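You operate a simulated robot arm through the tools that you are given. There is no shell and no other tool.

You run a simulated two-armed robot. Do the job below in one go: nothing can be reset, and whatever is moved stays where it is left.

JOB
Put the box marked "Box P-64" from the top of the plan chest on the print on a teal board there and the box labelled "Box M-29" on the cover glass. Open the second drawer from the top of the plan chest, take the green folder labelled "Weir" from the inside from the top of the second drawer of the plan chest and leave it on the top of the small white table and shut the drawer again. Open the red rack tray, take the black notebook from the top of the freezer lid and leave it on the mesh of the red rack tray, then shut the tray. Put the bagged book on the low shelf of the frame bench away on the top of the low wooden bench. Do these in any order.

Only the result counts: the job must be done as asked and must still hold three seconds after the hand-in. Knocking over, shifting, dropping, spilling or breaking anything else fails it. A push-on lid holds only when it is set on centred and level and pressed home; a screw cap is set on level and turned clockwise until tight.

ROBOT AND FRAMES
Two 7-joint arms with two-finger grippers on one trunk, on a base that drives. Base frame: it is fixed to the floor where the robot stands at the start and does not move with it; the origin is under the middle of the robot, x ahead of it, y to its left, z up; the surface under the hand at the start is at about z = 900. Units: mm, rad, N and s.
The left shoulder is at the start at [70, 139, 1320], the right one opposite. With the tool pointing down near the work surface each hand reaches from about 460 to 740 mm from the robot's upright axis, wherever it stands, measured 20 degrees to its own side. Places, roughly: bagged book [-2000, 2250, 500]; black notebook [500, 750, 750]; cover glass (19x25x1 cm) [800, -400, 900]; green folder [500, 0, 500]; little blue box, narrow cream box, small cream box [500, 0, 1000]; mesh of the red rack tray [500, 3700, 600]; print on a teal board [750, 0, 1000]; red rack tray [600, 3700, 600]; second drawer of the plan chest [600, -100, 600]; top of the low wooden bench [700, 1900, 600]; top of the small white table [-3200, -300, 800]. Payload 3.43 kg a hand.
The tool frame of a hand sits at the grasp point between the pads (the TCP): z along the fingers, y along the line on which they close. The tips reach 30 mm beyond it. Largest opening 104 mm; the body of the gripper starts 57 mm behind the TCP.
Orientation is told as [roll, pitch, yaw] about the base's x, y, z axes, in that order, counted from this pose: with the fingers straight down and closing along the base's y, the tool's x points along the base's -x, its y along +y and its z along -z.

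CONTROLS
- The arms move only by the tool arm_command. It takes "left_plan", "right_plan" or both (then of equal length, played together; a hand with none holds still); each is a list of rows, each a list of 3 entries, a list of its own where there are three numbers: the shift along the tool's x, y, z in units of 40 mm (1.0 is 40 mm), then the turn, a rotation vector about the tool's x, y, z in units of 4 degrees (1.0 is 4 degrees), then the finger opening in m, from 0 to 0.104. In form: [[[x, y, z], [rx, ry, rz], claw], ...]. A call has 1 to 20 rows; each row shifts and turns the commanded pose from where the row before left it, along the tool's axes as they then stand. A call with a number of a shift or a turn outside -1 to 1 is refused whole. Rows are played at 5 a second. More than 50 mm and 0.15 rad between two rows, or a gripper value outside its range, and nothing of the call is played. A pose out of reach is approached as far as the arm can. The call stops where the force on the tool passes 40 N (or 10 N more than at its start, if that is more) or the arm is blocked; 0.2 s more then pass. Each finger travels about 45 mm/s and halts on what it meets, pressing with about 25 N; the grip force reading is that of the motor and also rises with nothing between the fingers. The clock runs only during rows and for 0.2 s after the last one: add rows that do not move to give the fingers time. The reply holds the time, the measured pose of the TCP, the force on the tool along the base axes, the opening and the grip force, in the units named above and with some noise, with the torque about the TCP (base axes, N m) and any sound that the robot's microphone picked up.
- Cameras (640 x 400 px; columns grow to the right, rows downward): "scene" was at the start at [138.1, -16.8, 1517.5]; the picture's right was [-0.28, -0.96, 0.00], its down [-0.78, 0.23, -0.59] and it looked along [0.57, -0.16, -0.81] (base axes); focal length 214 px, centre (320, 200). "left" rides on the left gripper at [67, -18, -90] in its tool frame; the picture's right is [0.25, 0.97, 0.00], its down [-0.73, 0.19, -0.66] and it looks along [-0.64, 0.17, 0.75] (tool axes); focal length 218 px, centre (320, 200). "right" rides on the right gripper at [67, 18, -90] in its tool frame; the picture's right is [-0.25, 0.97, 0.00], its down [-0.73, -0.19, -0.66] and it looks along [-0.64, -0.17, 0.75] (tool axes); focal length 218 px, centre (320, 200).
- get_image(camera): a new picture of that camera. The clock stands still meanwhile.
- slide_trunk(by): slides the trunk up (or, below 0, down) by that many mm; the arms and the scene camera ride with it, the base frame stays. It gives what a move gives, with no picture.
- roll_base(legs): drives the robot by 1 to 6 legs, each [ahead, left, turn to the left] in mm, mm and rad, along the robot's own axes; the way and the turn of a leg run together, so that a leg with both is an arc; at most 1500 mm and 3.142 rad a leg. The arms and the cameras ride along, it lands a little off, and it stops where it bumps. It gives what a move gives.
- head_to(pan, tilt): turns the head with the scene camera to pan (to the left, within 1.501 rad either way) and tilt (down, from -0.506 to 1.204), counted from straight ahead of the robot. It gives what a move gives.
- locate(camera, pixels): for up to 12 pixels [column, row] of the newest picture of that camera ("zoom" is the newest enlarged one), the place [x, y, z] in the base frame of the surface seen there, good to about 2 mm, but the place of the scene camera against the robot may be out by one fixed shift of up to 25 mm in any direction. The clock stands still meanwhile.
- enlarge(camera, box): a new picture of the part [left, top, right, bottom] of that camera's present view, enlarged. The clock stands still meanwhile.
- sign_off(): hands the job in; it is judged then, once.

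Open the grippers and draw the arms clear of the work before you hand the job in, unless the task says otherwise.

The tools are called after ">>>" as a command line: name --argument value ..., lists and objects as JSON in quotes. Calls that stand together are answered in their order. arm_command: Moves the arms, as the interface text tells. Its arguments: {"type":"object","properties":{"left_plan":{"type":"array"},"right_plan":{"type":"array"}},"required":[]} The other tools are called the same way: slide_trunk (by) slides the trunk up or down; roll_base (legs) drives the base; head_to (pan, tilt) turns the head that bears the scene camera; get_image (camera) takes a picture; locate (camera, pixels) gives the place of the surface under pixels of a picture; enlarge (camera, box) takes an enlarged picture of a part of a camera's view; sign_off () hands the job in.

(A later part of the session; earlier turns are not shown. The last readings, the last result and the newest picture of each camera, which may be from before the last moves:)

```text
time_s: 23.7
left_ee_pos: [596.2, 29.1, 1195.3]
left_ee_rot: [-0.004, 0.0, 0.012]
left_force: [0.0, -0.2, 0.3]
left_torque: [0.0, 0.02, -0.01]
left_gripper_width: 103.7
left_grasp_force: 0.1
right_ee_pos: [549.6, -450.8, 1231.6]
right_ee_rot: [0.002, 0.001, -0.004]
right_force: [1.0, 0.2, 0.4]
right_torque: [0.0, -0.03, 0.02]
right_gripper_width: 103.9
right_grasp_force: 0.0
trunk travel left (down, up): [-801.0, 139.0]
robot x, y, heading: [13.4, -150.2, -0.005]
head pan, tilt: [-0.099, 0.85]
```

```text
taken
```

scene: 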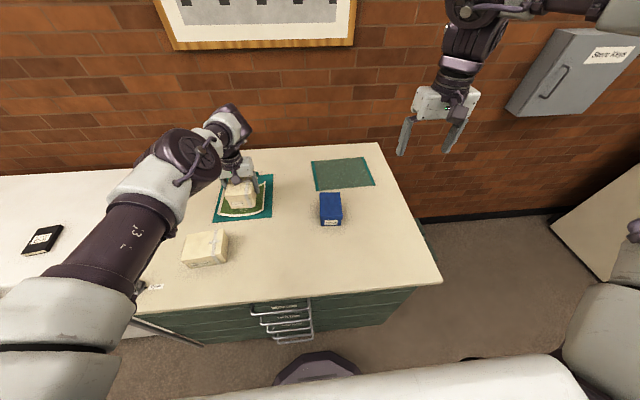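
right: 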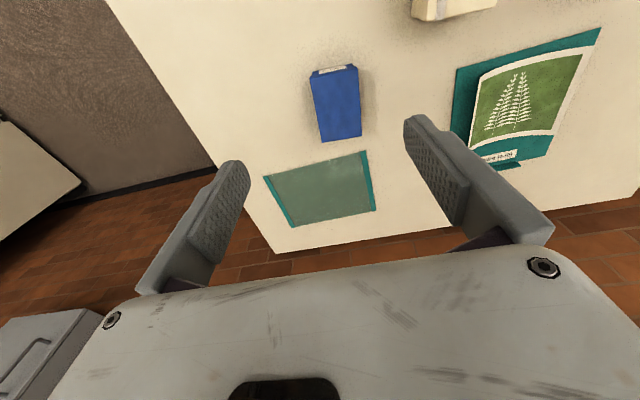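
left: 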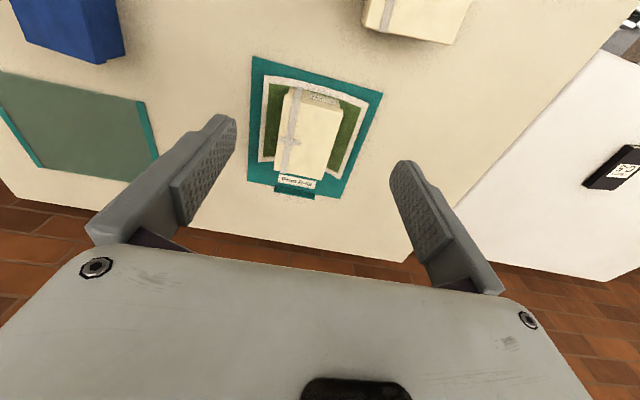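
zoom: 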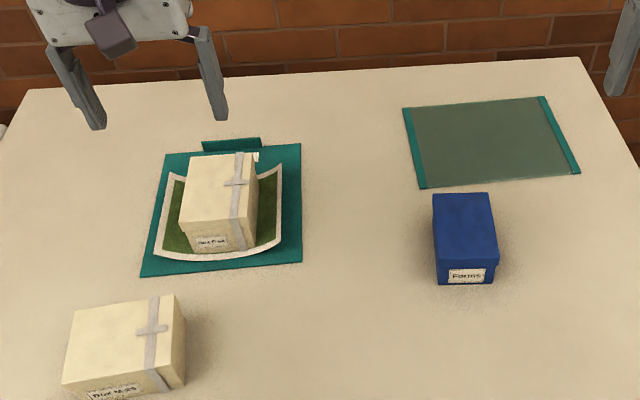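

P-64 sits squarely on the print. Next is M-29 with the right hand. I'll drive back 100 mm and left 380 mm so it lies a little to the right of straight ahead.

>>> roll_base --legs '[[-105, 0, 0], [0, 385, 0]]'

>>> get_image --camera "right"

>>> get_image --camera "scene"

```text
time_s: 26.9
left_ee_pos: [490.1, 421.2, 1195.4]
left_ee_rot: [-0.001, -0.001, 0.018]
left_force: [-0.4, -0.9, -0.7]
left_torque: [0.05, 0.0, -0.01]
left_gripper_width: 104.0
left_grasp_force: 0.2
right_ee_pos: [446.7, -60.1, 1231.3]
right_ee_rot: [0.003, -0.002, 0.003]
right_force: [0.2, -0.2, -0.1]
right_torque: [0.0, 0.0, -0.03]
right_gripper_width: 104.0
right_grasp_force: 0.0
trunk travel left (down, up): [-801.0, 139.0]
robot x, y, heading: [-90.4, 242.5, 0.006]
head pan, tilt: [-0.099, 0.85]
```

```text
taken
```

right: 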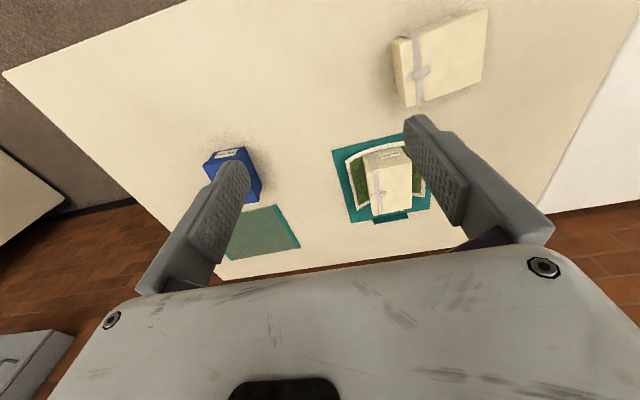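

```text
taken
```

scene: 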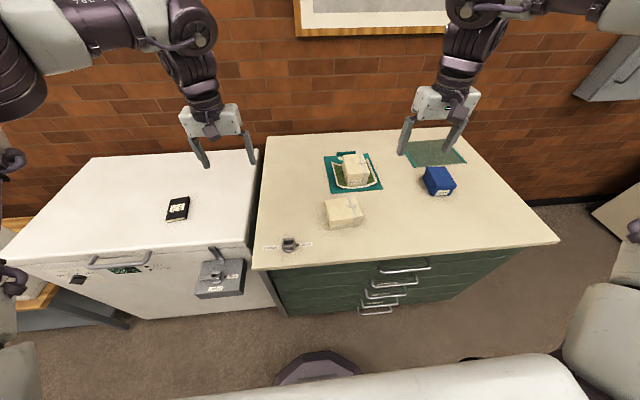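

The right camera sees M-29 at (440,60). I'll zoom there to measure it precisely.

>>> enlarge --camera "right" --box '[370, 0, 530, 120]'

```text
3.33 times, centred on (450, 60) of right
```

zoom: 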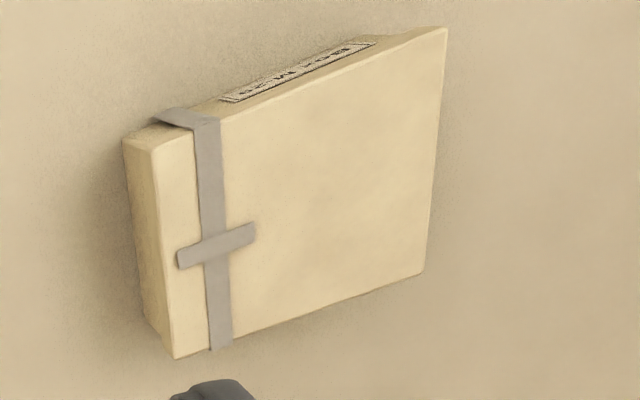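

I'll locate the four top corners and the lid centre of M-29.

>>> locate --camera "zoom" --pixels '[[157, 152], [443, 31], [422, 270], [178, 354], [300, 200], [140, 250]]'

```text
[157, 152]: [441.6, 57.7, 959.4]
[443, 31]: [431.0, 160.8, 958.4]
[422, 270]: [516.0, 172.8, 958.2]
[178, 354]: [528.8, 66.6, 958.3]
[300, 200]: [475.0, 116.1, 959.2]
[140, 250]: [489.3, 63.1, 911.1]
```

M-29's centre is at (479.4,114.5), top z 958.5, short side about 87 mm, yaw +6.5°. I'll move the right hand above it at z≈1080, then turn the hand to yaw −83.5° so it grips across the short side.

>>> arm_command --right_plan '[[[-0.165, 0.873, 0.75], [0, 0, 0], 0.104], [[-0.165, 0.873, 0.75], [0, 0, 0], 0.104], [[-0.165, 0.873, 0.75], [0, 0, 0], 0.104], [[-0.165, 0.873, 0.75], [0, 0, 0], 0.104], [[-0.165, 0.873, 0.75], [0, 0, 0], 0.104], [[0, 0, 0], [0, 0, 1], 0.104], [[0, 0, 0], [0, 0, 1], 0.104], [[0, 0, 0], [0, 0, 1], 0.104], [[0, 0, 0], [0, 0, 1], 0.104], [[0, 0, 0], [0, 0, 1], 0.104], [[0, 0, 0], [0, 0, 1], 0.104], [[0, 0, 0], [0, 0, 1], 0.104], [[0, 0, 0], [0, 0, 1], 0.104], [[0, 0, 0], [0, 0, 1], 0.104], [[0, 0, 0], [0, 0, 1], 0.104]]'

```text
time_s: 30.1
left_ee_pos: [490.2, 422.7, 1194.6]
left_ee_rot: [-0.002, -0.002, 0.018]
left_force: [0.5, -0.7, -0.2]
left_torque: [-0.02, -0.03, 0.0]
left_gripper_width: 104.0
left_grasp_force: 0.2
right_ee_pos: [478.5, -40.0, 1126.4]
right_ee_rot: [0.001, 0.005, -0.692]
right_force: [-0.5, 0.3, -0.3]
right_torque: [0.01, -0.01, 0.01]
right_gripper_width: 104.1
right_grasp_force: 0.0
right hand out of reach, approached as far as the arm can: row 1, 2, 3, 4, 5, 9, 10, 11, 12, 13, 14, 15
trunk travel left (down, up): [-801.0, 139.0]
robot x, y, heading: [-88.4, 244.6, 0.007]
head pan, tilt: [-0.099, 0.85]
```

The right hand stalled near (478,−40,1126), even though the target angle seems fair. I'll look at the arm in the scene camera before doing more.

>>> head_to --pan -0.5 --tilt 0.5

>>> get_image --camera "scene"

>>> get_image --camera "right"

```text
time_s: 31.0
left_ee_pos: [490.8, 422.6, 1195.2]
left_ee_rot: [-0.004, -0.002, 0.018]
left_force: [-0.2, -0.5, 0.3]
left_torque: [-0.01, -0.03, -0.03]
left_gripper_width: 103.7
left_grasp_force: 0.0
right_ee_pos: [478.8, -38.5, 1126.9]
right_ee_rot: [0.001, 0.004, -0.69]
right_force: [0.2, -0.1, -0.3]
right_torque: [0.0, 0.0, -0.02]
right_gripper_width: 104.0
right_grasp_force: 0.1
trunk travel left (down, up): [-801.0, 139.0]
robot x, y, heading: [-89.4, 244.0, 0.003]
head pan, tilt: [-0.499, 0.499]
```

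```text
taken
```

scene: 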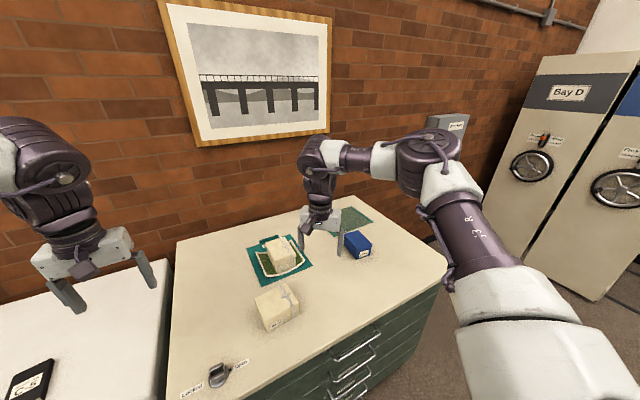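

```text
taken
```

right: 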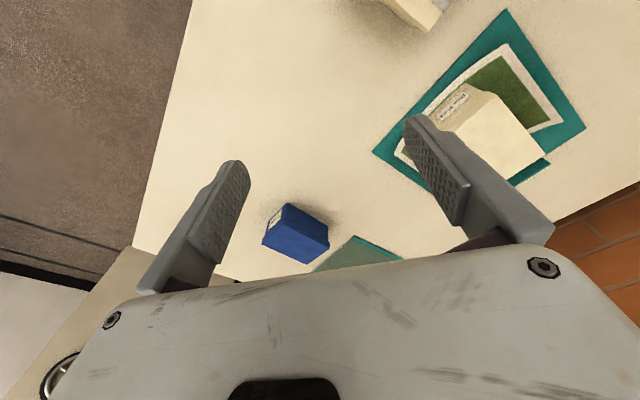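

The elbow sits wide out to the right, so I'd rather keep the hand in its comfortable zone and move the base. First I'll finish the yaw here, 11 more rows, to see whether the wrist allows it.

>>> arm_command --right_plan '[[[0, 0, 0], [0, 0, 1], 0.104], [[0, 0, 0], [0, 0, 1], 0.104], [[0, 0, 0], [0, 0, 1], 0.104], [[0, 0, 0], [0, 0, 1], 0.104], [[0, 0, 0], [0, 0, 1], 0.104], [[0, 0, 0], [0, 0, 1], 0.104], [[0, 0, 0], [0, 0, 1], 0.104], [[0, 0, 0], [0, 0, 1], 0.104], [[0, 0, 0], [0, 0, 1], 0.104], [[0, 0, 0], [0, 0, 1], 0.104], [[0, 0, 0], [0, 0, 0.9], 0.104]]'

```text
time_s: 33.4
left_ee_pos: [489.7, 421.9, 1195.7]
left_ee_rot: [-0.002, -0.003, 0.019]
left_force: [-0.1, 0.5, 0.5]
left_torque: [0.02, 0.01, -0.04]
left_gripper_width: 104.2
left_grasp_force: 0.0
right_ee_pos: [493.3, -234.6, 1150.4]
right_ee_rot: [0.004, 0.004, -1.45]
right_force: [-0.6, 0.7, -0.2]
right_torque: [-0.01, 0.01, 0.02]
right_gripper_width: 104.1
right_grasp_force: 0.1
right hand out of reach, approached as far as the arm can: row 1, 2, 3, 4, 5, 6, 7, 8, 9, 10, 11
trunk travel left (down, up): [-801.0, 139.0]
robot x, y, heading: [-90.2, 239.9, 0.004]
head pan, tilt: [-0.499, 0.499]
```

The yaw reached −1.45 rad but the hand was pushed outward to y −235, so negative yaw is near a wrist limit for this arm. I'll turn the other way, to yaw +96.5°, which grips the same faces.

>>> arm_command --right_plan '[[[0, 0, 0], [0, 0, -1], 0.104], [[0, 0, 0], [0, 0, -1], 0.104], [[0, 0, 0], [0, 0, -1], 0.104], [[0, 0, 0], [0, 0, -1], 0.104], [[0, 0, 0], [0, 0, -1], 0.104], [[0, 0, 0], [0, 0, -1], 0.104], [[0, 0, 0], [0, 0, -1], 0.104], [[0, 0, 0], [0, 0, -1], 0.104], [[0, 0, 0], [0, 0, -1], 0.104], [[0, 0, 0], [0, 0, -1], 0.104], [[0, 0, 0], [0, 0, -1], 0.104], [[0, 0, 0], [0, 0, -1], 0.104], [[0, 0, 0], [0, 0, -1], 0.104], [[0, 0, 0], [0, 0, -1], 0.104], [[0, 0, 0], [0, 0, -1], 0.104], [[0, 0, 0], [0, 0, -1], 0.104], [[0, 0, 0], [0, 0, -1], 0.104], [[0, 0, 0], [0, 0, -1], 0.104], [[0, 0, 0], [0, 0, -1], 0.104], [[0, 0, 0], [0, 0, -1], 0.104]]'

```text
time_s: 37.6
left_ee_pos: [491.1, 421.8, 1195.4]
left_ee_rot: [-0.003, -0.002, 0.019]
left_force: [0.1, 0.1, 0.5]
left_torque: [0.05, -0.02, 0.04]
left_gripper_width: 104.1
left_grasp_force: 0.1
right_ee_pos: [493.4, -233.6, 1150.1]
right_ee_rot: [0.002, 0.0, -0.059]
right_force: [0.1, -0.2, -0.4]
right_torque: [0.01, 0.01, 0.0]
right_gripper_width: 104.2
right_grasp_force: 0.0
trunk travel left (down, up): [-801.0, 139.0]
robot x, y, heading: [-91.1, 242.1, 0.001]
head pan, tilt: [-0.499, 0.499]
```

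Good: the hand's position stays put at yaw ≈ 0 and no limits were flagged. I'll continue turning toward +96°.

>>> arm_command --right_plan '[[[0, 0, 0], [0, 0, -1], 0.104], [[0, 0, 0], [0, 0, -1], 0.104], [[0, 0, 0], [0, 0, -1], 0.104], [[0, 0, 0], [0, 0, -1], 0.104], [[0, 0, 0], [0, 0, -1], 0.104], [[0, 0, 0], [0, 0, -1], 0.104], [[0, 0, 0], [0, 0, -1], 0.104], [[0, 0, 0], [0, 0, -1], 0.104], [[0, 0, 0], [0, 0, -1], 0.104], [[0, 0, 0], [0, 0, -1], 0.104], [[0, 0, 0], [0, 0, -1], 0.104], [[0, 0, 0], [0, 0, -1], 0.104], [[0, 0, 0], [0, 0, -1], 0.104], [[0, 0, 0], [0, 0, -1], 0.104], [[0, 0, 0], [0, 0, -1], 0.104], [[0, 0, 0], [0, 0, -1], 0.104], [[0, 0, 0], [0, 0, -1], 0.104], [[0, 0, 0], [0, 0, -1], 0.104], [[0, 0, 0], [0, 0, -1], 0.104], [[0, 0, 0], [0, 0, -1], 0.104]]'

```text
time_s: 41.8
left_ee_pos: [490.6, 422.8, 1194.5]
left_ee_rot: [-0.003, -0.002, 0.016]
left_force: [-0.1, 0.1, 0.1]
left_torque: [0.0, -0.02, 0.02]
left_gripper_width: 104.0
left_grasp_force: 0.1
right_ee_pos: [492.9, -233.7, 1149.9]
right_ee_rot: [-0.001, -0.002, 1.338]
right_force: [0.5, -0.4, -0.1]
right_torque: [-0.01, 0.01, 0.0]
right_gripper_width: 104.0
right_grasp_force: 0.1
trunk travel left (down, up): [-801.0, 139.0]
robot x, y, heading: [-90.5, 245.0, 0.007]
head pan, tilt: [-0.499, 0.499]
```

The wrist is free in this direction. I'll finish the last 20° and move over M-29 at (479,114.5), z≈1060.

>>> arm_command --right_plan '[[[0, 0, 0], [0, 0, -1], 0.104], [[0, 0, 0], [0, 0, -1], 0.104], [[0, 0, 0], [0, 0, -1], 0.104], [[0, 0, 0], [0, 0, -1], 0.104], [[0, 0, 0], [0, 0, -0.95], 0.104], [[-0.965, -0.072, 0.25], [0, 0, 0], 0.104], [[-0.965, -0.072, 0.25], [0, 0, 0], 0.104], [[-0.965, -0.072, 0.25], [0, 0, 0], 0.104], [[-0.965, -0.072, 0.25], [0, 0, 0], 0.104], [[-0.965, -0.072, 0.25], [0, 0, 0], 0.104], [[-0.965, -0.072, 0.25], [0, 0, 0], 0.104], [[-0.965, -0.072, 0.25], [0, 0, 0], 0.104], [[-0.965, -0.072, 0.25], [0, 0, 0], 0.104], [[-0.965, -0.072, 0.25], [0, 0, 0], 0.104], [[0, 0, 0], [0, 0, 0], 0.104]]'

>>> get_image --camera "right"

```text
time_s: 45.0
left_ee_pos: [490.3, 423.6, 1194.2]
left_ee_rot: [-0.004, -0.002, 0.02]
left_force: [-0.2, -0.1, 0.4]
left_torque: [0.0, 0.02, 0.0]
left_gripper_width: 103.9
left_grasp_force: 0.1
right_ee_pos: [406.2, 40.2, 1085.9]
right_ee_rot: [-0.002, -0.003, 1.683]
right_force: [-0.2, -0.2, 0.2]
right_torque: [0.02, 0.01, 0.01]
right_gripper_width: 103.9
right_grasp_force: 0.0
right hand out of reach, approached as far as the arm can: row 10, 11, 12, 13, 14
trunk travel left (down, up): [-801.0, 139.0]
robot x, y, heading: [-92.4, 242.0, 0.006]
head pan, tilt: [-0.499, 0.499]
```

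```text
taken
```

right: 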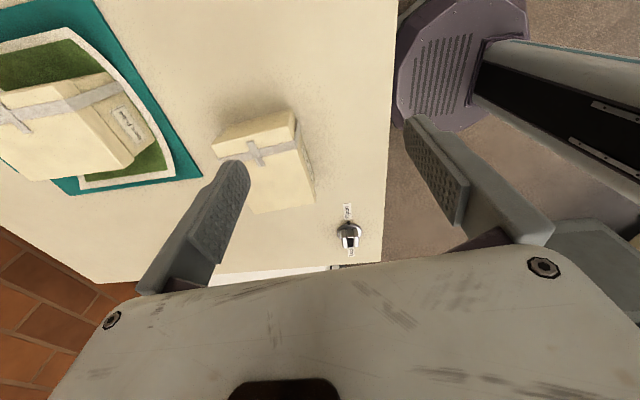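

The hand stalled at (406,40) because moving inward is limited. I'll drive 75 mm left so M-29 sits 20° to my right, then move the hand only in x.

>>> roll_base --legs '[[0, 75, 0]]'

>>> arm_command --right_plan '[[[0, -0.6, 0], [0, 0, 0], 0.104], [[0, -0.6, 0], [0, 0, 0], 0.104], [[0, -0.6, 0], [0, 0, 0], 0.104], [[0, 0, 0], [0, 0, 0], 0.104]]'

>>> get_image --camera "right"

```text
time_s: 46.0
left_ee_pos: [490.2, 490.1, 1196.3]
left_ee_rot: [0.001, -0.003, 0.014]
left_force: [-0.1, -1.3, -0.8]
left_torque: [0.04, 0.03, 0.02]
left_gripper_width: 104.2
left_grasp_force: 0.1
right_ee_pos: [406.4, 108.2, 1086.3]
right_ee_rot: [-0.002, -0.009, 1.678]
right_force: [-0.4, -1.1, -0.3]
right_torque: [0.05, -0.01, 0.01]
right_gripper_width: 103.8
right_grasp_force: 0.0
trunk travel left (down, up): [-801.0, 139.0]
robot x, y, heading: [-90.2, 315.5, 0.004]
head pan, tilt: [-0.499, 0.499]
```

```text
time_s: 47.0
left_ee_pos: [489.3, 495.6, 1195.4]
left_ee_rot: [-0.004, -0.001, 0.016]
left_force: [0.2, -0.2, 0.2]
left_torque: [0.0, -0.02, 0.01]
left_gripper_width: 104.0
left_grasp_force: 0.0
right_ee_pos: [441.1, 86.2, 1096.9]
right_ee_rot: [-0.004, -0.003, 1.679]
right_force: [0.7, -0.5, 0.2]
right_torque: [0.01, 0.01, 0.03]
right_gripper_width: 103.9
right_grasp_force: 0.1
right hand out of reach, approached as far as the arm can: row 1, 2, 3
trunk travel left (down, up): [-801.0, 139.0]
robot x, y, heading: [-90.5, 317.0, 0.0]
head pan, tilt: [-0.499, 0.499]
```

```text
taken
```

right: 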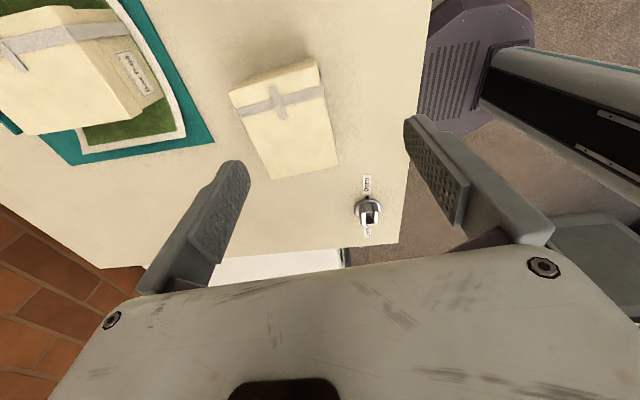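

The hand is limited near shoulder height. Raising the trunk should give the arm more freedom, so I'll raise it 130 mm and then lower the hand by arm motion.

>>> slide_trunk --by 130

>>> arm_command --right_plan '[[[0, 0, 0.8], [0, 0, 0], 0.104], [[0, 0, 0.8], [0, 0, 0], 0.104], [[0, 0, 0.8], [0, 0, 0], 0.104], [[0, 0, 0.8], [0, 0, 0], 0.104], [[-0.35, -0.5, 0], [0, 0, 0], 0.104], [[-0.35, -0.5, 0], [0, 0, 0], 0.104], [[0, 0, 0], [0, 0, 0], 0.104]]'

>>> get_image --camera "right"

```text
time_s: 48.6
left_ee_pos: [489.7, 496.2, 1325.6]
left_ee_rot: [-0.004, -0.004, 0.014]
left_force: [-0.2, 0.4, -0.6]
left_torque: [0.0, -0.01, -0.01]
left_gripper_width: 104.2
left_grasp_force: 0.1
right_ee_pos: [441.8, 86.0, 1228.6]
right_ee_rot: [-0.006, -0.005, 1.679]
right_force: [-1.0, 0.1, 0.1]
right_torque: [0.02, -0.01, 0.02]
right_gripper_width: 104.0
right_grasp_force: 0.1
trunk travel left (down, up): [-931.0, 9.0]
robot x, y, heading: [-92.7, 313.9, -0.006]
head pan, tilt: [-0.499, 0.499]
```

```text
time_s: 50.2
left_ee_pos: [490.9, 496.1, 1325.9]
left_ee_rot: [-0.003, -0.002, 0.014]
left_force: [-0.3, -0.5, 0.0]
left_torque: [0.02, 0.01, 0.02]
left_gripper_width: 104.0
left_grasp_force: 0.1
right_ee_pos: [422.8, 63.8, 1150.5]
right_ee_rot: [-0.005, -0.005, 1.678]
right_force: [0.3, -0.5, 0.3]
right_torque: [0.0, -0.03, 0.0]
right_gripper_width: 104.1
right_grasp_force: 0.0
right hand out of reach, approached as far as the arm can: row 1, 2, 3, 4, 5, 6
trunk travel left (down, up): [-931.0, 9.0]
robot x, y, heading: [-91.6, 317.4, -0.001]
head pan, tilt: [-0.499, 0.499]
```

```text
taken
```

right: 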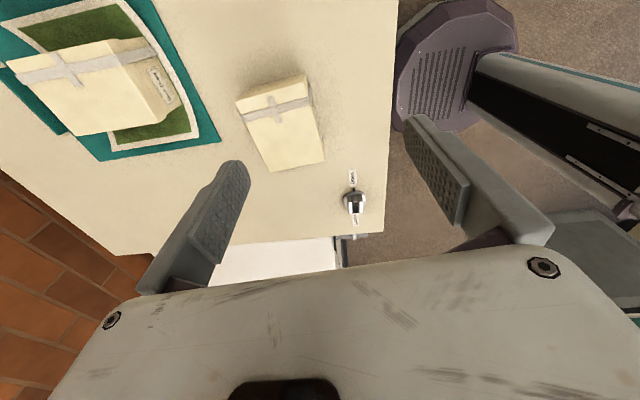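

Still limited. I need to learn what this arm tolerates, so I'll turn the hand's yaw back from 96° toward 60° here and then test an inward move at that yaw.

>>> arm_command --right_plan '[[[0, 0, 0], [0, 0, 1], 0.104], [[0, 0, 0], [0, 0, 1], 0.104], [[0, 0, 0], [0, 0, 1], 0.104], [[0, 0, 0], [0, 0, 1], 0.104], [[0, 0, 0], [0, 0, 1], 0.104], [[0, 0, 0], [0, 0, 1], 0.104], [[0, 0, 0], [0, 0, 1], 0.104], [[0, 0, 0], [0, 0, 1], 0.104], [[0, 0, 0], [0, 0, 1], 0.104]]'

>>> arm_command --right_plan '[[[-0.8, -0.4, 0], [0, 0, 0], 0.104], [[0, 0, 0], [0, 0, 0], 0.104]]'

>>> get_image --camera "scene"

```text
time_s: 52.2
left_ee_pos: [491.0, 495.4, 1324.9]
left_ee_rot: [-0.004, -0.001, 0.013]
left_force: [0.5, 1.3, 0.6]
left_torque: [0.01, 0.01, 0.01]
left_gripper_width: 103.7
left_grasp_force: 0.0
right_ee_pos: [421.0, 61.3, 1150.2]
right_ee_rot: [-0.001, -0.005, 1.049]
right_force: [-0.2, 0.9, 0.4]
right_torque: [0.01, -0.02, -0.01]
right_gripper_width: 103.9
right_grasp_force: 0.1
trunk travel left (down, up): [-931.0, 9.0]
robot x, y, heading: [-94.8, 319.6, 0.002]
head pan, tilt: [-0.499, 0.499]
```

```text
time_s: 52.8
left_ee_pos: [490.4, 496.5, 1325.4]
left_ee_rot: [-0.003, -0.001, 0.013]
left_force: [-0.1, 0.1, 0.3]
left_torque: [0.01, -0.02, -0.02]
left_gripper_width: 104.2
left_grasp_force: 0.0
right_ee_pos: [429.2, 63.0, 1158.7]
right_ee_rot: [-0.001, -0.007, 1.051]
right_force: [0.5, 0.8, -0.5]
right_torque: [0.01, -0.03, 0.02]
right_gripper_width: 104.0
right_grasp_force: 0.0
right hand out of reach, approached as far as the arm can: row 1
trunk travel left (down, up): [-931.0, 9.0]
robot x, y, heading: [-93.7, 317.1, -0.004]
head pan, tilt: [-0.499, 0.499]
```

```text
taken
```

scene: 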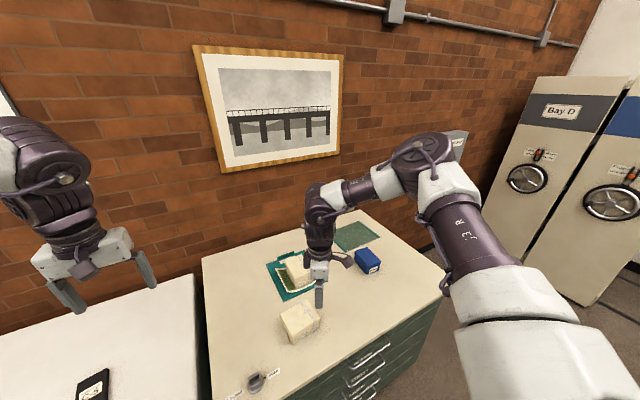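

Turning the wrist back 36° did not shift the hand, so the limit is in the arm posture and not the yaw. I'll move the right hand outward, back and up, with the yaw going back toward 0, to unwind its posture, then retest.

>>> arm_command --right_plan '[[[0.3, 0, -0.8], [0, 0, 1], 0.104], [[0.3, 0, -0.8], [0, 0, 1], 0.104], [[0.3, 0, -0.8], [0, 0, 1], 0.104], [[0.3, 0, -0.8], [0, 0, 1], 0.104], [[0, 0, 0], [0, 0, 1], 0.104], [[0, 0, 0], [0, 0, 1], 0.104], [[0, 0, 0], [0, 0, 1], 0.104], [[0, 0, 0], [0, 0, 1], 0.104], [[0, 0, 0], [0, 0, 1], 0.104], [[0, 0, 0], [0, 0, 1], 0.104], [[0, 0, 0], [0, 0, 1], 0.104], [[0, 0, 0], [0, 0, 1], 0.104]]'

>>> arm_command --right_plan '[[[0.4, 0.7, 0], [0, 0, 0], 0.104], [[0.4, 0.7, 0], [0, 0, 0], 0.104], [[0, 0.7, 0], [0, 0, 0], 0.104], [[0, 0, 0], [0, 0, 0], 0.104]]'

```text
time_s: 55.4
left_ee_pos: [490.7, 496.0, 1323.1]
left_ee_rot: [-0.004, -0.004, 0.014]
left_force: [0.1, 0.3, -0.2]
left_torque: [0.03, 0.03, -0.01]
left_gripper_width: 103.8
left_grasp_force: 0.0
right_ee_pos: [400.2, 23.9, 1287.8]
right_ee_rot: [0.003, -0.006, 0.212]
right_force: [0.3, 0.1, 0.5]
right_torque: [-0.01, 0.02, 0.03]
right_gripper_width: 104.0
right_grasp_force: 0.0
trunk travel left (down, up): [-931.0, 9.0]
robot x, y, heading: [-90.8, 318.7, 0.002]
head pan, tilt: [-0.499, 0.499]
```

```text
time_s: 56.4
left_ee_pos: [492.4, 495.6, 1324.9]
left_ee_rot: [-0.003, -0.001, 0.014]
left_force: [-0.4, -0.6, 0.0]
left_torque: [-0.01, -0.01, 0.01]
left_gripper_width: 104.1
left_grasp_force: 0.0
right_ee_pos: [354.1, 99.5, 1289.1]
right_ee_rot: [0.005, -0.005, 0.214]
right_force: [0.0, 0.1, 0.1]
right_torque: [0.02, -0.03, 0.01]
right_gripper_width: 104.2
right_grasp_force: 0.1
trunk travel left (down, up): [-931.0, 9.0]
robot x, y, heading: [-92.0, 318.5, -0.0]
head pan, tilt: [-0.499, 0.499]
```

No limits were flagged on that route; the hand is at (354,99.5,1289). Now I'll test descending and then moving forward from here.

>>> arm_command --right_plan '[[[0, 0, 0.8], [0, 0, 0], 0.104], [[0, 0, 0.8], [0, 0, 0], 0.104], [[0, 0, 0.8], [0, 0, 0], 0.104], [[0, 0, 0.8], [0, 0, 0], 0.104], [[0, 0, 0], [0, 0, 0], 0.104]]'

>>> arm_command --right_plan '[[[-0.8, 0, 0], [0, 0, 0], 0.104], [[-0.8, 0, 0], [0, 0, 0], 0.104], [[0, 0, 0], [0, 0, 0], 0.104]]'

```text
time_s: 57.6
left_ee_pos: [490.6, 494.9, 1325.2]
left_ee_rot: [-0.003, -0.002, 0.014]
left_force: [1.2, -0.2, 0.4]
left_torque: [-0.03, 0.04, -0.01]
left_gripper_width: 103.8
left_grasp_force: 0.1
right_ee_pos: [353.3, 95.9, 1160.1]
right_ee_rot: [0.004, -0.004, 0.214]
right_force: [0.5, 0.2, -1.3]
right_torque: [0.01, -0.04, -0.01]
right_gripper_width: 104.2
right_grasp_force: 0.1
trunk travel left (down, up): [-931.0, 9.0]
robot x, y, heading: [-92.7, 317.7, -0.001]
head pan, tilt: [-0.499, 0.499]
```

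```text
time_s: 58.4
left_ee_pos: [489.0, 495.1, 1325.4]
left_ee_rot: [-0.005, -0.005, 0.016]
left_force: [0.3, 0.3, -0.4]
left_torque: [0.03, -0.01, -0.01]
left_gripper_width: 103.8
left_grasp_force: 0.0
right_ee_pos: [403.0, 95.3, 1172.4]
right_ee_rot: [0.004, -0.006, 0.212]
right_force: [0.2, -0.1, -0.3]
right_torque: [-0.04, 0.0, -0.02]
right_gripper_width: 103.9
right_grasp_force: 0.1
right hand out of reach, approached as far as the arm can: row 2
trunk travel left (down, up): [-931.0, 9.0]
robot x, y, heading: [-93.4, 315.3, 0.003]
head pan, tilt: [-0.499, 0.499]
```

The limit behaves like a plane in front of the right forearm: its upper arm cannot swing further inward in this posture. The left arm has no such limit, so I'll use it for M-29. I'll raise the right hand out of the way, then drive right so M-29 is in the left hand's zone.

>>> arm_command --right_plan '[[[0, -0.3, -0.9], [0, 0, 0], 0.104], [[0, -0.3, -0.9], [0, 0, 0], 0.104], [[0, -0.3, -0.9], [0, 0, 0], 0.104], [[0, -0.3, -0.9], [0, 0, 0], 0.104], [[0, -0.3, -0.9], [0, 0, 0], 0.06]]'

>>> roll_base --legs '[[0, -385, 0]]'

>>> slide_trunk --by -110

>>> get_image --camera "left"

```text
time_s: 59.6
left_ee_pos: [489.8, 497.1, 1325.5]
left_ee_rot: [-0.004, -0.001, 0.014]
left_force: [0.3, 0.5, 0.7]
left_torque: [-0.02, 0.03, -0.03]
left_gripper_width: 104.1
left_grasp_force: 0.1
right_ee_pos: [411.6, 38.0, 1352.4]
right_ee_rot: [0.004, -0.007, 0.212]
right_force: [0.7, 0.9, -0.9]
right_torque: [0.0, -0.02, -0.01]
right_gripper_width: 69.3
right_grasp_force: 0.8
trunk travel left (down, up): [-931.0, 9.0]
robot x, y, heading: [-91.2, 317.6, 0.001]
head pan, tilt: [-0.499, 0.499]
```

```text
time_s: 62.0
left_ee_pos: [490.9, 131.2, 1325.8]
left_ee_rot: [-0.006, -0.003, 0.024]
left_force: [-0.5, 0.7, 0.2]
left_torque: [-0.03, -0.02, 0.03]
left_gripper_width: 104.0
left_grasp_force: 0.0
right_ee_pos: [417.7, -327.7, 1351.7]
right_ee_rot: [0.003, -0.005, 0.22]
right_force: [0.2, 0.2, 0.4]
right_torque: [-0.04, -0.01, -0.02]
right_gripper_width: 60.1
right_grasp_force: 0.1
trunk travel left (down, up): [-931.0, 9.0]
robot x, y, heading: [-88.9, -58.1, 0.01]
head pan, tilt: [-0.499, 0.499]
```

```text
time_s: 63.4
left_ee_pos: [491.7, 127.3, 1215.6]
left_ee_rot: [-0.004, -0.002, 0.025]
left_force: [-0.6, 0.6, -0.1]
left_torque: [0.01, -0.01, -0.01]
left_gripper_width: 104.0
left_grasp_force: 0.1
right_ee_pos: [418.3, -331.0, 1241.3]
right_ee_rot: [0.004, -0.007, 0.221]
right_force: [0.1, -0.7, -0.5]
right_torque: [-0.02, -0.03, 0.0]
right_gripper_width: 60.2
right_grasp_force: 0.1
trunk travel left (down, up): [-821.0, 119.0]
robot x, y, heading: [-91.7, -57.4, 0.014]
head pan, tilt: [-0.499, 0.499]
```

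```text
taken
```

left: 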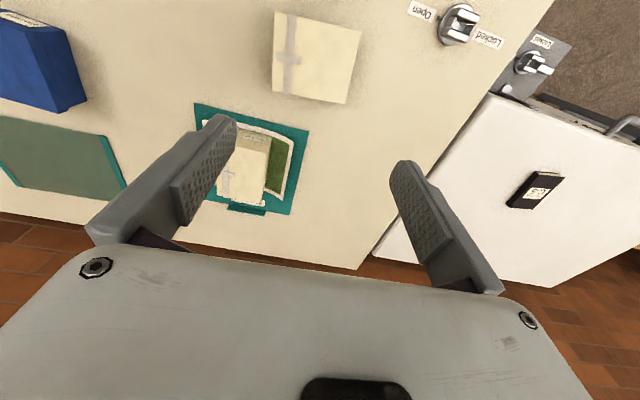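

The left hand is nearly above M-29 at (492,127,1216). I'll turn it clockwise to yaw −83.5°, 20 rows first.

>>> arm_command --left_plan '[[[0, 0, 0], [0, 0, 1], 0.104], [[0, 0, 0], [0, 0, 1], 0.104], [[0, 0, 0], [0, 0, 1], 0.104], [[0, 0, 0], [0, 0, 1], 0.104], [[0, 0, 0], [0, 0, 1], 0.104], [[0, 0, 0], [0, 0, 1], 0.104], [[0, 0, 0], [0, 0, 1], 0.104], [[0, 0, 0], [0, 0, 1], 0.104], [[0, 0, 0], [0, 0, 1], 0.104], [[0, 0, 0], [0, 0, 1], 0.104], [[0, 0, 0], [0, 0, 1], 0.104], [[0, 0, 0], [0, 0, 1], 0.104], [[0, 0, 0], [0, 0, 1], 0.104], [[0, 0, 0], [0, 0, 1], 0.104], [[0, 0, 0], [0, 0, 1], 0.104], [[0, 0, 0], [0, 0, 1], 0.104], [[0, 0, 0], [0, 0, 1], 0.104], [[0, 0, 0], [0, 0, 1], 0.104], [[0, 0, 0], [0, 0, 1], 0.104], [[0, 0, 0], [0, 0, 1], 0.104]]'

```text
time_s: 67.6
left_ee_pos: [491.1, 127.0, 1215.2]
left_ee_rot: [0.003, -0.005, -1.373]
left_force: [0.5, 0.6, 0.4]
left_torque: [0.01, -0.03, 0.0]
left_gripper_width: 103.9
left_grasp_force: 0.0
right_ee_pos: [417.8, -330.8, 1240.9]
right_ee_rot: [0.002, -0.004, 0.221]
right_force: [-0.1, 0.0, 0.3]
right_torque: [-0.05, -0.02, -0.03]
right_gripper_width: 59.9
right_grasp_force: 0.0
trunk travel left (down, up): [-821.0, 119.0]
robot x, y, heading: [-92.5, -54.2, 0.01]
head pan, tilt: [-0.499, 0.499]
```

The wrist turned freely. I'll finish the yaw, centre on (479.4,114.5) and descend to z≈1040.

>>> arm_command --left_plan '[[[0, 0, 0], [0, 0, 0.6], 0.104], [[0, 0, 0], [0, 0, 0.6], 0.104], [[-0.14, -0.16, 0.6], [0, 0, 0], 0.104], [[-0.14, -0.16, 0.8], [0, 0, 0], 0.104], [[0, 0, 0.8], [0, 0, 0], 0.104], [[0, 0, 0.8], [0, 0, 0], 0.104], [[0, 0, 0.8], [0, 0, 0], 0.104], [[0, 0, 0.5], [0, 0, 0], 0.104], [[0, 0, 0], [0, 0, 0], 0.104]]'

>>> get_image --camera "left"

```text
time_s: 69.6
left_ee_pos: [480.0, 115.6, 1043.2]
left_ee_rot: [0.001, -0.005, -1.456]
left_force: [-1.0, 0.6, 0.2]
left_torque: [0.0, 0.01, -0.03]
left_gripper_width: 104.0
left_grasp_force: 0.0
right_ee_pos: [417.1, -330.4, 1240.6]
right_ee_rot: [0.004, -0.004, 0.222]
right_force: [-0.7, 0.4, 0.3]
right_torque: [-0.01, 0.02, 0.0]
right_gripper_width: 60.2
right_grasp_force: 0.0
trunk travel left (down, up): [-821.0, 119.0]
robot x, y, heading: [-90.6, -56.4, 0.015]
head pan, tilt: [-0.499, 0.499]
```

```text
taken
```

left: 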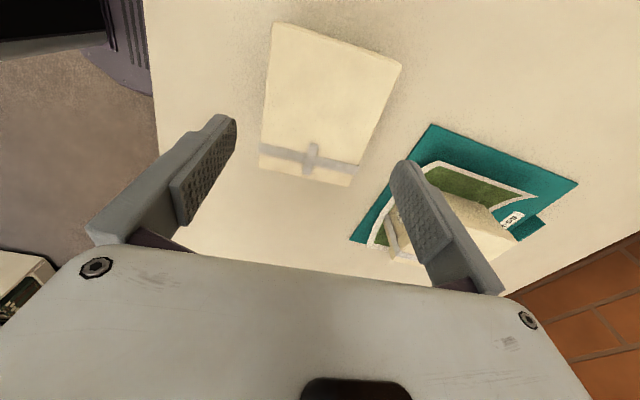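

The box is squarely between the fingers and the far finger clears P-64. I'll descend in two stages to TCP z≈941 and close.

>>> arm_command --left_plan '[[[0, 0, 0.6], [0, 0, 0], 0.104], [[0, 0, 0.6], [0, 0, 0], 0.104], [[0, 0, 0.4], [0, 0, 0], 0.104], [[0, 0, 0], [0, 0, 0], 0.104]]'

>>> get_image --camera "left"

```text
time_s: 70.6
left_ee_pos: [479.4, 112.8, 980.5]
left_ee_rot: [0.003, -0.004, -1.456]
left_force: [0.3, 0.8, 0.6]
left_torque: [-0.01, -0.03, 0.02]
left_gripper_width: 103.9
left_grasp_force: 0.0
right_ee_pos: [419.0, -330.8, 1241.7]
right_ee_rot: [0.004, -0.007, 0.221]
right_force: [0.9, -0.3, -0.6]
right_torque: [0.0, -0.02, 0.02]
right_gripper_width: 59.9
right_grasp_force: 0.1
trunk travel left (down, up): [-821.0, 119.0]
robot x, y, heading: [-89.5, -54.4, 0.011]
head pan, tilt: [-0.499, 0.499]
```

```text
taken
```

left: 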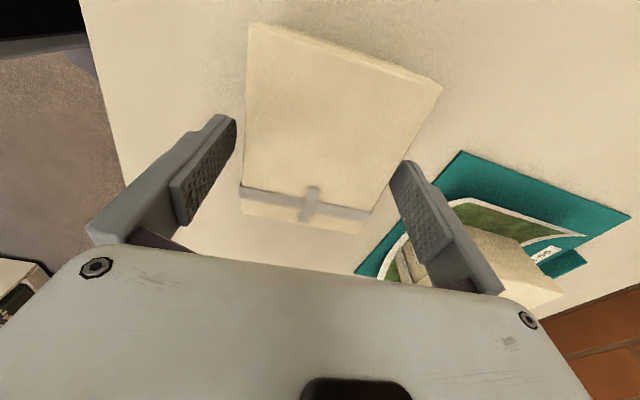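

The fingers straddle the box with a gap on each side. I'll go down the last 39 mm and close.

>>> arm_command --left_plan '[[[0, 0, 0.35], [0, 0, 0], 0.104], [[0, 0, 0.35], [0, 0, 0], 0.104], [[0, 0, 0.27], [0, 0, 0], 0.104], [[0, 0, 0], [0, 0, 0], 0.104], [[0, 0, 0], [0, 0, 0], 0.06], [[0, 0, 0], [0, 0, 0], 0.06], [[0, 0, 0], [0, 0, 0], 0.06], [[0, 0, 0], [0, 0, 0], 0.06]]'

```text
time_s: 72.4
left_ee_pos: [480.6, 113.5, 940.5]
left_ee_rot: [0.002, -0.006, -1.456]
left_force: [0.0, -0.3, -0.3]
left_torque: [-0.06, -0.1, -0.06]
left_gripper_width: 89.5
left_grasp_force: 25.3
right_ee_pos: [418.8, -331.2, 1240.3]
right_ee_rot: [0.005, -0.005, 0.221]
right_force: [-0.4, -0.2, -0.2]
right_torque: [0.0, -0.01, -0.03]
right_gripper_width: 59.8
right_grasp_force: 0.1
trunk travel left (down, up): [-821.0, 119.0]
robot x, y, heading: [-89.5, -51.1, 0.014]
head pan, tilt: [-0.499, 0.499]
```

M-29 is gripped at 89.5 mm. I'll lift it straight up to about z 1220, clear of everything.

>>> arm_command --left_plan '[[[0, 0, -0.2], [0, 0, 0], 0.06], [[0, 0, -0.5], [0, 0, 0], 0.06], [[0, 0, -0.9], [0, 0, 0], 0.06], [[0, 0, -0.9], [0, 0, 0], 0.06], [[0, 0, -0.9], [0, 0, 0], 0.06], [[0, 0, -0.9], [0, 0, 0], 0.06], [[0, 0, -0.9], [0, 0, 0], 0.06], [[0, 0, -0.9], [0, 0, 0], 0.06], [[0, 0, 0], [0, 0, 0], 0.06]]'

>>> get_image --camera "left"

>>> head_to --pan -0.9 --tilt 0.75

>>> get_image --camera "scene"

```text
time_s: 74.4
left_ee_pos: [479.7, 114.7, 1181.5]
left_ee_rot: [0.001, -0.004, -1.458]
left_force: [0.7, -0.9, -1.8]
left_torque: [0.0, 0.01, 0.0]
left_gripper_width: 89.8
left_grasp_force: 24.4
right_ee_pos: [418.3, -331.4, 1240.6]
right_ee_rot: [0.003, -0.004, 0.221]
right_force: [-0.8, 0.4, -0.4]
right_torque: [0.01, 0.0, 0.02]
right_gripper_width: 60.0
right_grasp_force: 0.0
trunk travel left (down, up): [-821.0, 119.0]
robot x, y, heading: [-89.4, -53.0, 0.014]
head pan, tilt: [-0.499, 0.499]
```

```text
taken
```

left: 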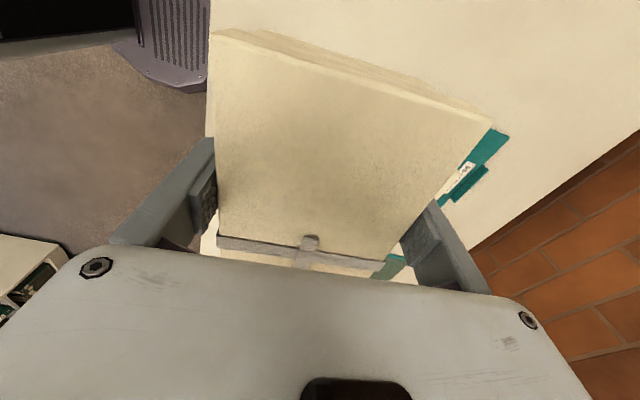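

```text
time_s: 75.3
left_ee_pos: [480.3, 114.2, 1182.7]
left_ee_rot: [0.001, -0.004, -1.454]
left_force: [0.0, -0.4, -3.3]
left_torque: [0.02, 0.02, -0.01]
left_gripper_width: 89.5
left_grasp_force: 25.1
right_ee_pos: [418.9, -329.8, 1241.0]
right_ee_rot: [0.005, -0.004, 0.222]
right_force: [0.2, 0.6, 0.4]
right_torque: [-0.03, -0.01, 0.0]
right_gripper_width: 60.0
right_grasp_force: 0.1
trunk travel left (down, up): [-821.0, 119.0]
robot x, y, heading: [-87.2, -57.4, 0.01]
head pan, tilt: [-0.901, 0.75]
```

```text
taken
```

scene: 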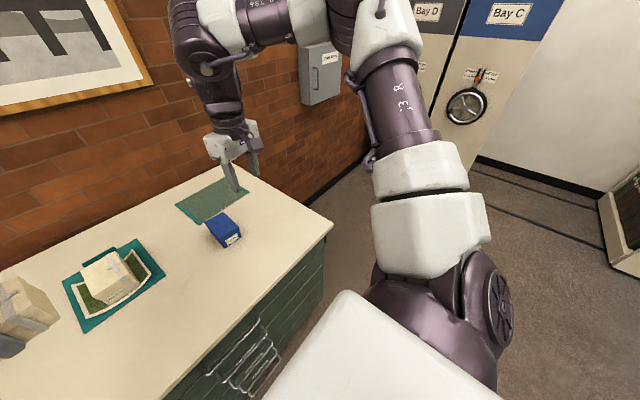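

I'll measure the free space at the chest's right side: its corners, the wall, the key cabinet and the bay racks.

>>> locate --camera "scene" --pixels '[[331, 224], [242, 169], [320, 85], [335, 95], [300, 150], [345, 160], [360, 150], [475, 160], [455, 120], [345, 250], [320, 300], [620, 260]]'

```text
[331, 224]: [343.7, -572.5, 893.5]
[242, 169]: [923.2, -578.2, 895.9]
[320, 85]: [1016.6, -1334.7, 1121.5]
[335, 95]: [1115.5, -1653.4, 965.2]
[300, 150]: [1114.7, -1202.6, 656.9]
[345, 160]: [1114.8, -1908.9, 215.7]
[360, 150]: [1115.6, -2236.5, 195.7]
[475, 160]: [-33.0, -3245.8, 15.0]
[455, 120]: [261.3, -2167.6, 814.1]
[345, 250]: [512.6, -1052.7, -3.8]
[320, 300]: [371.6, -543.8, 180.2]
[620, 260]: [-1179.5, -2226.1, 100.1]
```

The wall is at x≈1100 and the chest's right edge at y≈−575. I plan to place M-29 with the left hand from a pose heading about 45° near (465,−930). I must check how far my right arm sticks out, so I'll locate points on it.

>>> locate --camera "scene" --pixels '[[380, 30], [320, 20], [270, 15], [215, 15], [190, 45], [215, 95], [395, 90], [420, 160], [430, 230], [490, 300], [232, 145], [350, 15]]'

```text
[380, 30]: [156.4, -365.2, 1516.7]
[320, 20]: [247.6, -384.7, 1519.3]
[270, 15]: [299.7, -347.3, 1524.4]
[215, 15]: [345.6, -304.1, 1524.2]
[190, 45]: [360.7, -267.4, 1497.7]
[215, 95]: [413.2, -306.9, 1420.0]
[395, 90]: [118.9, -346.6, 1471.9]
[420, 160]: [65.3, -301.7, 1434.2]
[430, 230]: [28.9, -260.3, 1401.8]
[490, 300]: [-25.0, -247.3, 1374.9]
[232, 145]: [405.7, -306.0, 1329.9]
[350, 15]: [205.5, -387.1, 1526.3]
```

The elbow is at about (290,−370) relative to the robot, so it will stay clear of the wall. I'll tuck the right hand back about 80 mm, then drive right along the front of the chest with the box held high.

>>> arm_command --right_plan '[[[0.65, 0, 0], [0, 0, 0], 0.06], [[0.65, 0, 0], [0, 0, 0], 0.06], [[0.65, 0, 0], [0, 0, 0], 0.06], [[0, 0, 0], [0, 0, 0], 0.06]]'

>>> roll_base --legs '[[0, -895, 0]]'

```text
time_s: 76.3
left_ee_pos: [480.3, 114.8, 1181.1]
left_ee_rot: [0.0, -0.006, -1.457]
left_force: [1.0, 0.3, -2.8]
left_torque: [0.0, 0.01, -0.02]
left_gripper_width: 89.6
left_grasp_force: 25.1
right_ee_pos: [343.2, -349.0, 1239.3]
right_ee_rot: [0.004, -0.002, 0.222]
right_force: [0.5, -0.2, -1.3]
right_torque: [0.01, 0.02, 0.01]
right_gripper_width: 60.0
right_grasp_force: 0.1
trunk travel left (down, up): [-821.0, 119.0]
robot x, y, heading: [-89.7, -56.2, 0.013]
head pan, tilt: [-0.901, 0.75]
```

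```text
time_s: 81.0
left_ee_pos: [484.3, -783.7, 1180.7]
left_ee_rot: [0.001, -0.007, -1.469]
left_force: [-0.5, -0.5, -3.1]
left_torque: [0.02, 0.01, -0.02]
left_gripper_width: 89.3
left_grasp_force: 24.5
right_ee_pos: [341.6, -1245.4, 1239.0]
right_ee_rot: [0.002, -0.003, 0.211]
right_force: [0.1, 0.3, 0.6]
right_torque: [0.02, 0.02, 0.01]
right_gripper_width: 60.1
right_grasp_force: 0.1
trunk travel left (down, up): [-821.0, 119.0]
robot x, y, heading: [-85.3, -951.0, -0.003]
head pan, tilt: [-0.901, 0.75]
```

I'm at (−85,−951). Next I'll drive 295 mm ahead and turn left by 45°, with the box sweeping above the chest at over 1100 mm.

>>> roll_base --legs '[[295, 0, 0], [0, 0, 0.785]]'

>>> head_to --pan 0.1 --tilt 0.8

>>> get_image --camera "scene"

```text
time_s: 85.0
left_ee_pos: [509.2, -434.4, 1181.9]
left_ee_rot: [0.002, -0.003, -0.697]
left_force: [0.3, -0.1, -2.9]
left_torque: [0.01, -0.04, 0.0]
left_gripper_width: 89.5
left_grasp_force: 25.0
right_ee_pos: [727.3, -865.7, 1238.8]
right_ee_rot: [0.006, -0.005, 0.982]
right_force: [-0.1, -0.8, 0.1]
right_torque: [0.01, 0.05, -0.02]
right_gripper_width: 59.9
right_grasp_force: 0.1
trunk travel left (down, up): [-821.0, 119.0]
robot x, y, heading: [211.0, -949.6, 0.772]
head pan, tilt: [-0.901, 0.75]
```

```text
time_s: 86.3
left_ee_pos: [508.8, -432.4, 1182.7]
left_ee_rot: [-0.002, -0.005, -0.698]
left_force: [-0.3, 0.7, -2.3]
left_torque: [0.05, 0.0, 0.0]
left_gripper_width: 89.4
left_grasp_force: 25.3
right_ee_pos: [726.9, -864.9, 1239.7]
right_ee_rot: [0.003, -0.003, 0.981]
right_force: [-0.3, -0.6, 0.2]
right_torque: [-0.05, -0.01, -0.01]
right_gripper_width: 59.9
right_grasp_force: 0.1
trunk travel left (down, up): [-821.0, 119.0]
robot x, y, heading: [212.8, -949.3, 0.768]
head pan, tilt: [0.099, 0.799]
```

```text
taken
```

scene: 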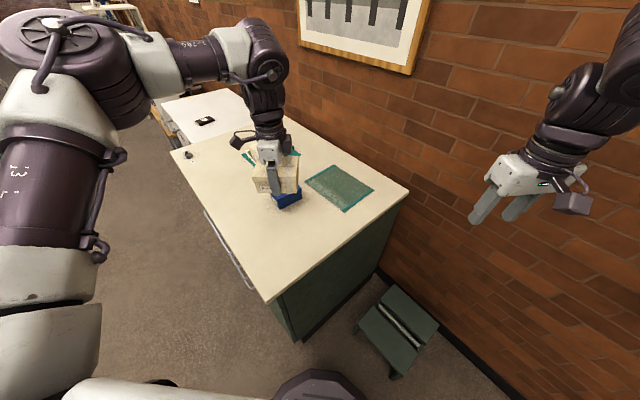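

There is a green step stool at (395,330) beside the chest. I'll locate it before driving any closer.

>>> locate --camera "scene" --pixels '[[358, 318], [398, 375], [437, 325], [395, 287], [370, 345], [390, 370], [300, 335], [360, 395], [320, 380], [268, 300], [405, 190]]'

```text
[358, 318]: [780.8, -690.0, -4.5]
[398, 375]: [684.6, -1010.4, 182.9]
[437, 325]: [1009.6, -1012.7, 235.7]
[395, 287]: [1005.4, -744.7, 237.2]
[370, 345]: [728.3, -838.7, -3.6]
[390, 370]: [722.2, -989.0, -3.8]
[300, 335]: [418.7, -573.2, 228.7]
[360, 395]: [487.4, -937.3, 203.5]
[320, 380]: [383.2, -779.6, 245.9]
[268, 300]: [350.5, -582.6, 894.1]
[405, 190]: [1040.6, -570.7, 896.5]
```

The stool spans about x 675–1010, y −700 to −1020, height 240. To clear both it and the chest, I'll stand at about (350,−890) heading 0.62 rad. From there the glass at (795,−385) is within left reach.

>>> roll_base --legs '[[0, 0, -0.152], [146, -32, 0]]'

>>> get_image --camera "scene"

>>> get_image --camera "left"

```text
time_s: 88.3
left_ee_pos: [716.5, -426.9, 1183.2]
left_ee_rot: [0.004, -0.006, -0.85]
left_force: [-0.6, -0.8, -3.0]
left_torque: [0.04, -0.04, 0.02]
left_gripper_width: 89.8
left_grasp_force: 25.3
right_ee_pos: [869.5, -885.8, 1240.5]
right_ee_rot: [0.003, -0.007, 0.829]
right_force: [-1.0, 0.2, 0.0]
right_torque: [0.03, -0.05, 0.01]
right_gripper_width: 59.7
right_grasp_force: 0.1
trunk travel left (down, up): [-821.0, 119.0]
robot x, y, heading: [348.5, -889.1, 0.617]
head pan, tilt: [0.099, 0.799]
```

```text
taken
```

scene: 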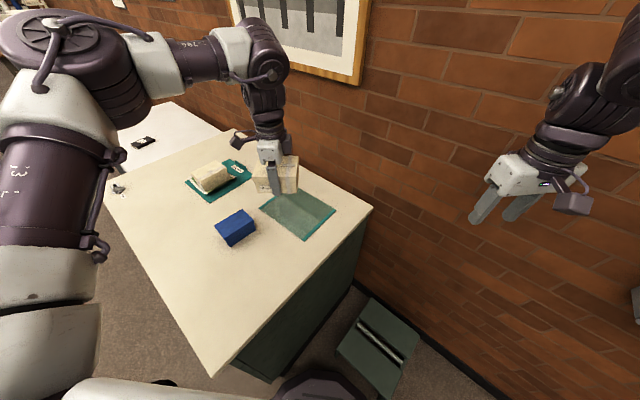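

```text
taken
```

left: 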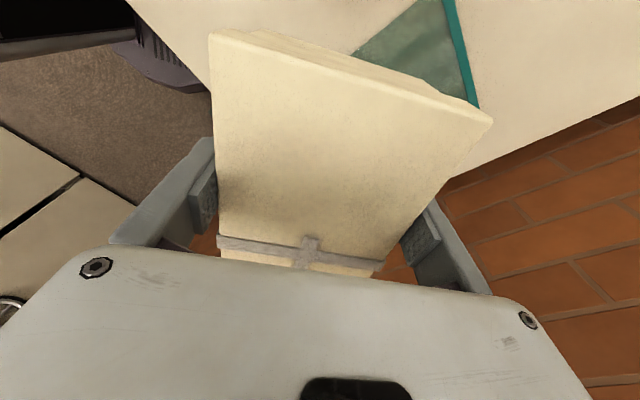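

I'll turn the hand about +48.7° so the box lines up with the glass, and then look with the left camera.

>>> arm_command --left_plan '[[[0, 0, 0], [0, 0, -1], 0.06], [[0, 0, 0], [0, 0, -1], 0.06], [[0, 0, 0], [0, 0, -1], 0.06], [[0, 0, 0], [0, 0, -1], 0.06], [[0, 0, 0], [0, 0, -1], 0.06], [[0, 0, 0], [0, 0, -1], 0.06], [[0, 0, 0], [0, 0, -1], 0.06], [[0, 0, 0], [0, 0, -1], 0.06], [[0, 0, 0], [0, 0, -1], 0.06], [[0, 0, 0], [0, 0, -1], 0.06], [[0, 0, 0], [0, 0, -1], 0.06], [[0, 0, 0], [0, 0, -1], 0.06], [[0, 0, 0], [0, 0, -0.15], 0.06]]'

>>> get_image --camera "left"

>>> enlarge --camera "scene" --box '[200, 130, 380, 260]'

```text
time_s: 91.1
left_ee_pos: [719.6, -426.3, 1181.7]
left_ee_rot: [-0.003, -0.004, 0.001]
left_force: [0.0, -0.1, -2.8]
left_torque: [0.02, 0.0, 0.02]
left_gripper_width: 89.8
left_grasp_force: 24.7
right_ee_pos: [870.8, -884.7, 1240.3]
right_ee_rot: [0.004, -0.004, 0.829]
right_force: [0.0, 0.0, -0.9]
right_torque: [-0.02, 0.02, 0.01]
right_gripper_width: 60.0
right_grasp_force: 0.2
trunk travel left (down, up): [-821.0, 119.0]
robot x, y, heading: [351.6, -887.9, 0.616]
head pan, tilt: [0.099, 0.799]
```

```text
taken
```

left: 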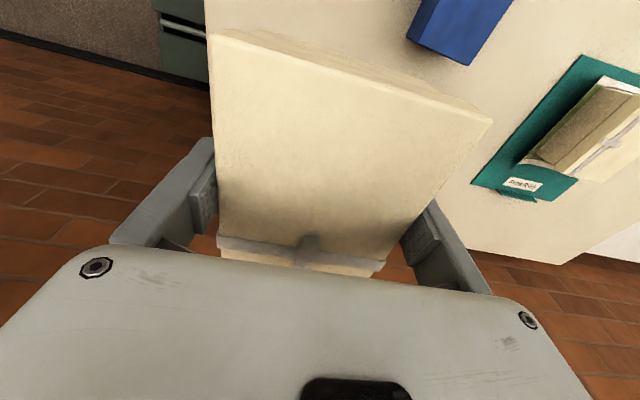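

```text
3.08 times, centred on (290, 195) of scene
```

zoom: 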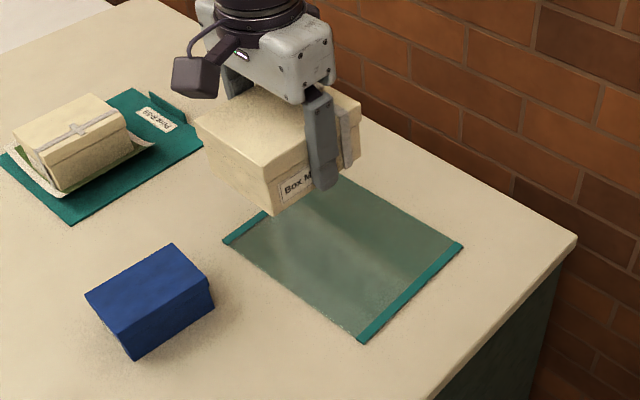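

The glass is in view at zoom (225,242), (360,340) and (462,245). I'll locate those corners and a fingertip to compare with the hand reading.

>>> locate --camera "zoom" --pixels '[[227, 241], [360, 337], [460, 246], [325, 185], [340, 260], [275, 213], [195, 135], [170, 245]]'

```text
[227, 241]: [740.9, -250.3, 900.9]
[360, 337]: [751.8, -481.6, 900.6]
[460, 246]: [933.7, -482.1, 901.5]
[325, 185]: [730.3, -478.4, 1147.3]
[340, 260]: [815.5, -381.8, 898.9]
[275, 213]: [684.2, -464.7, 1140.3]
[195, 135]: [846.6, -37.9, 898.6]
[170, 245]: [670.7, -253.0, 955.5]
```

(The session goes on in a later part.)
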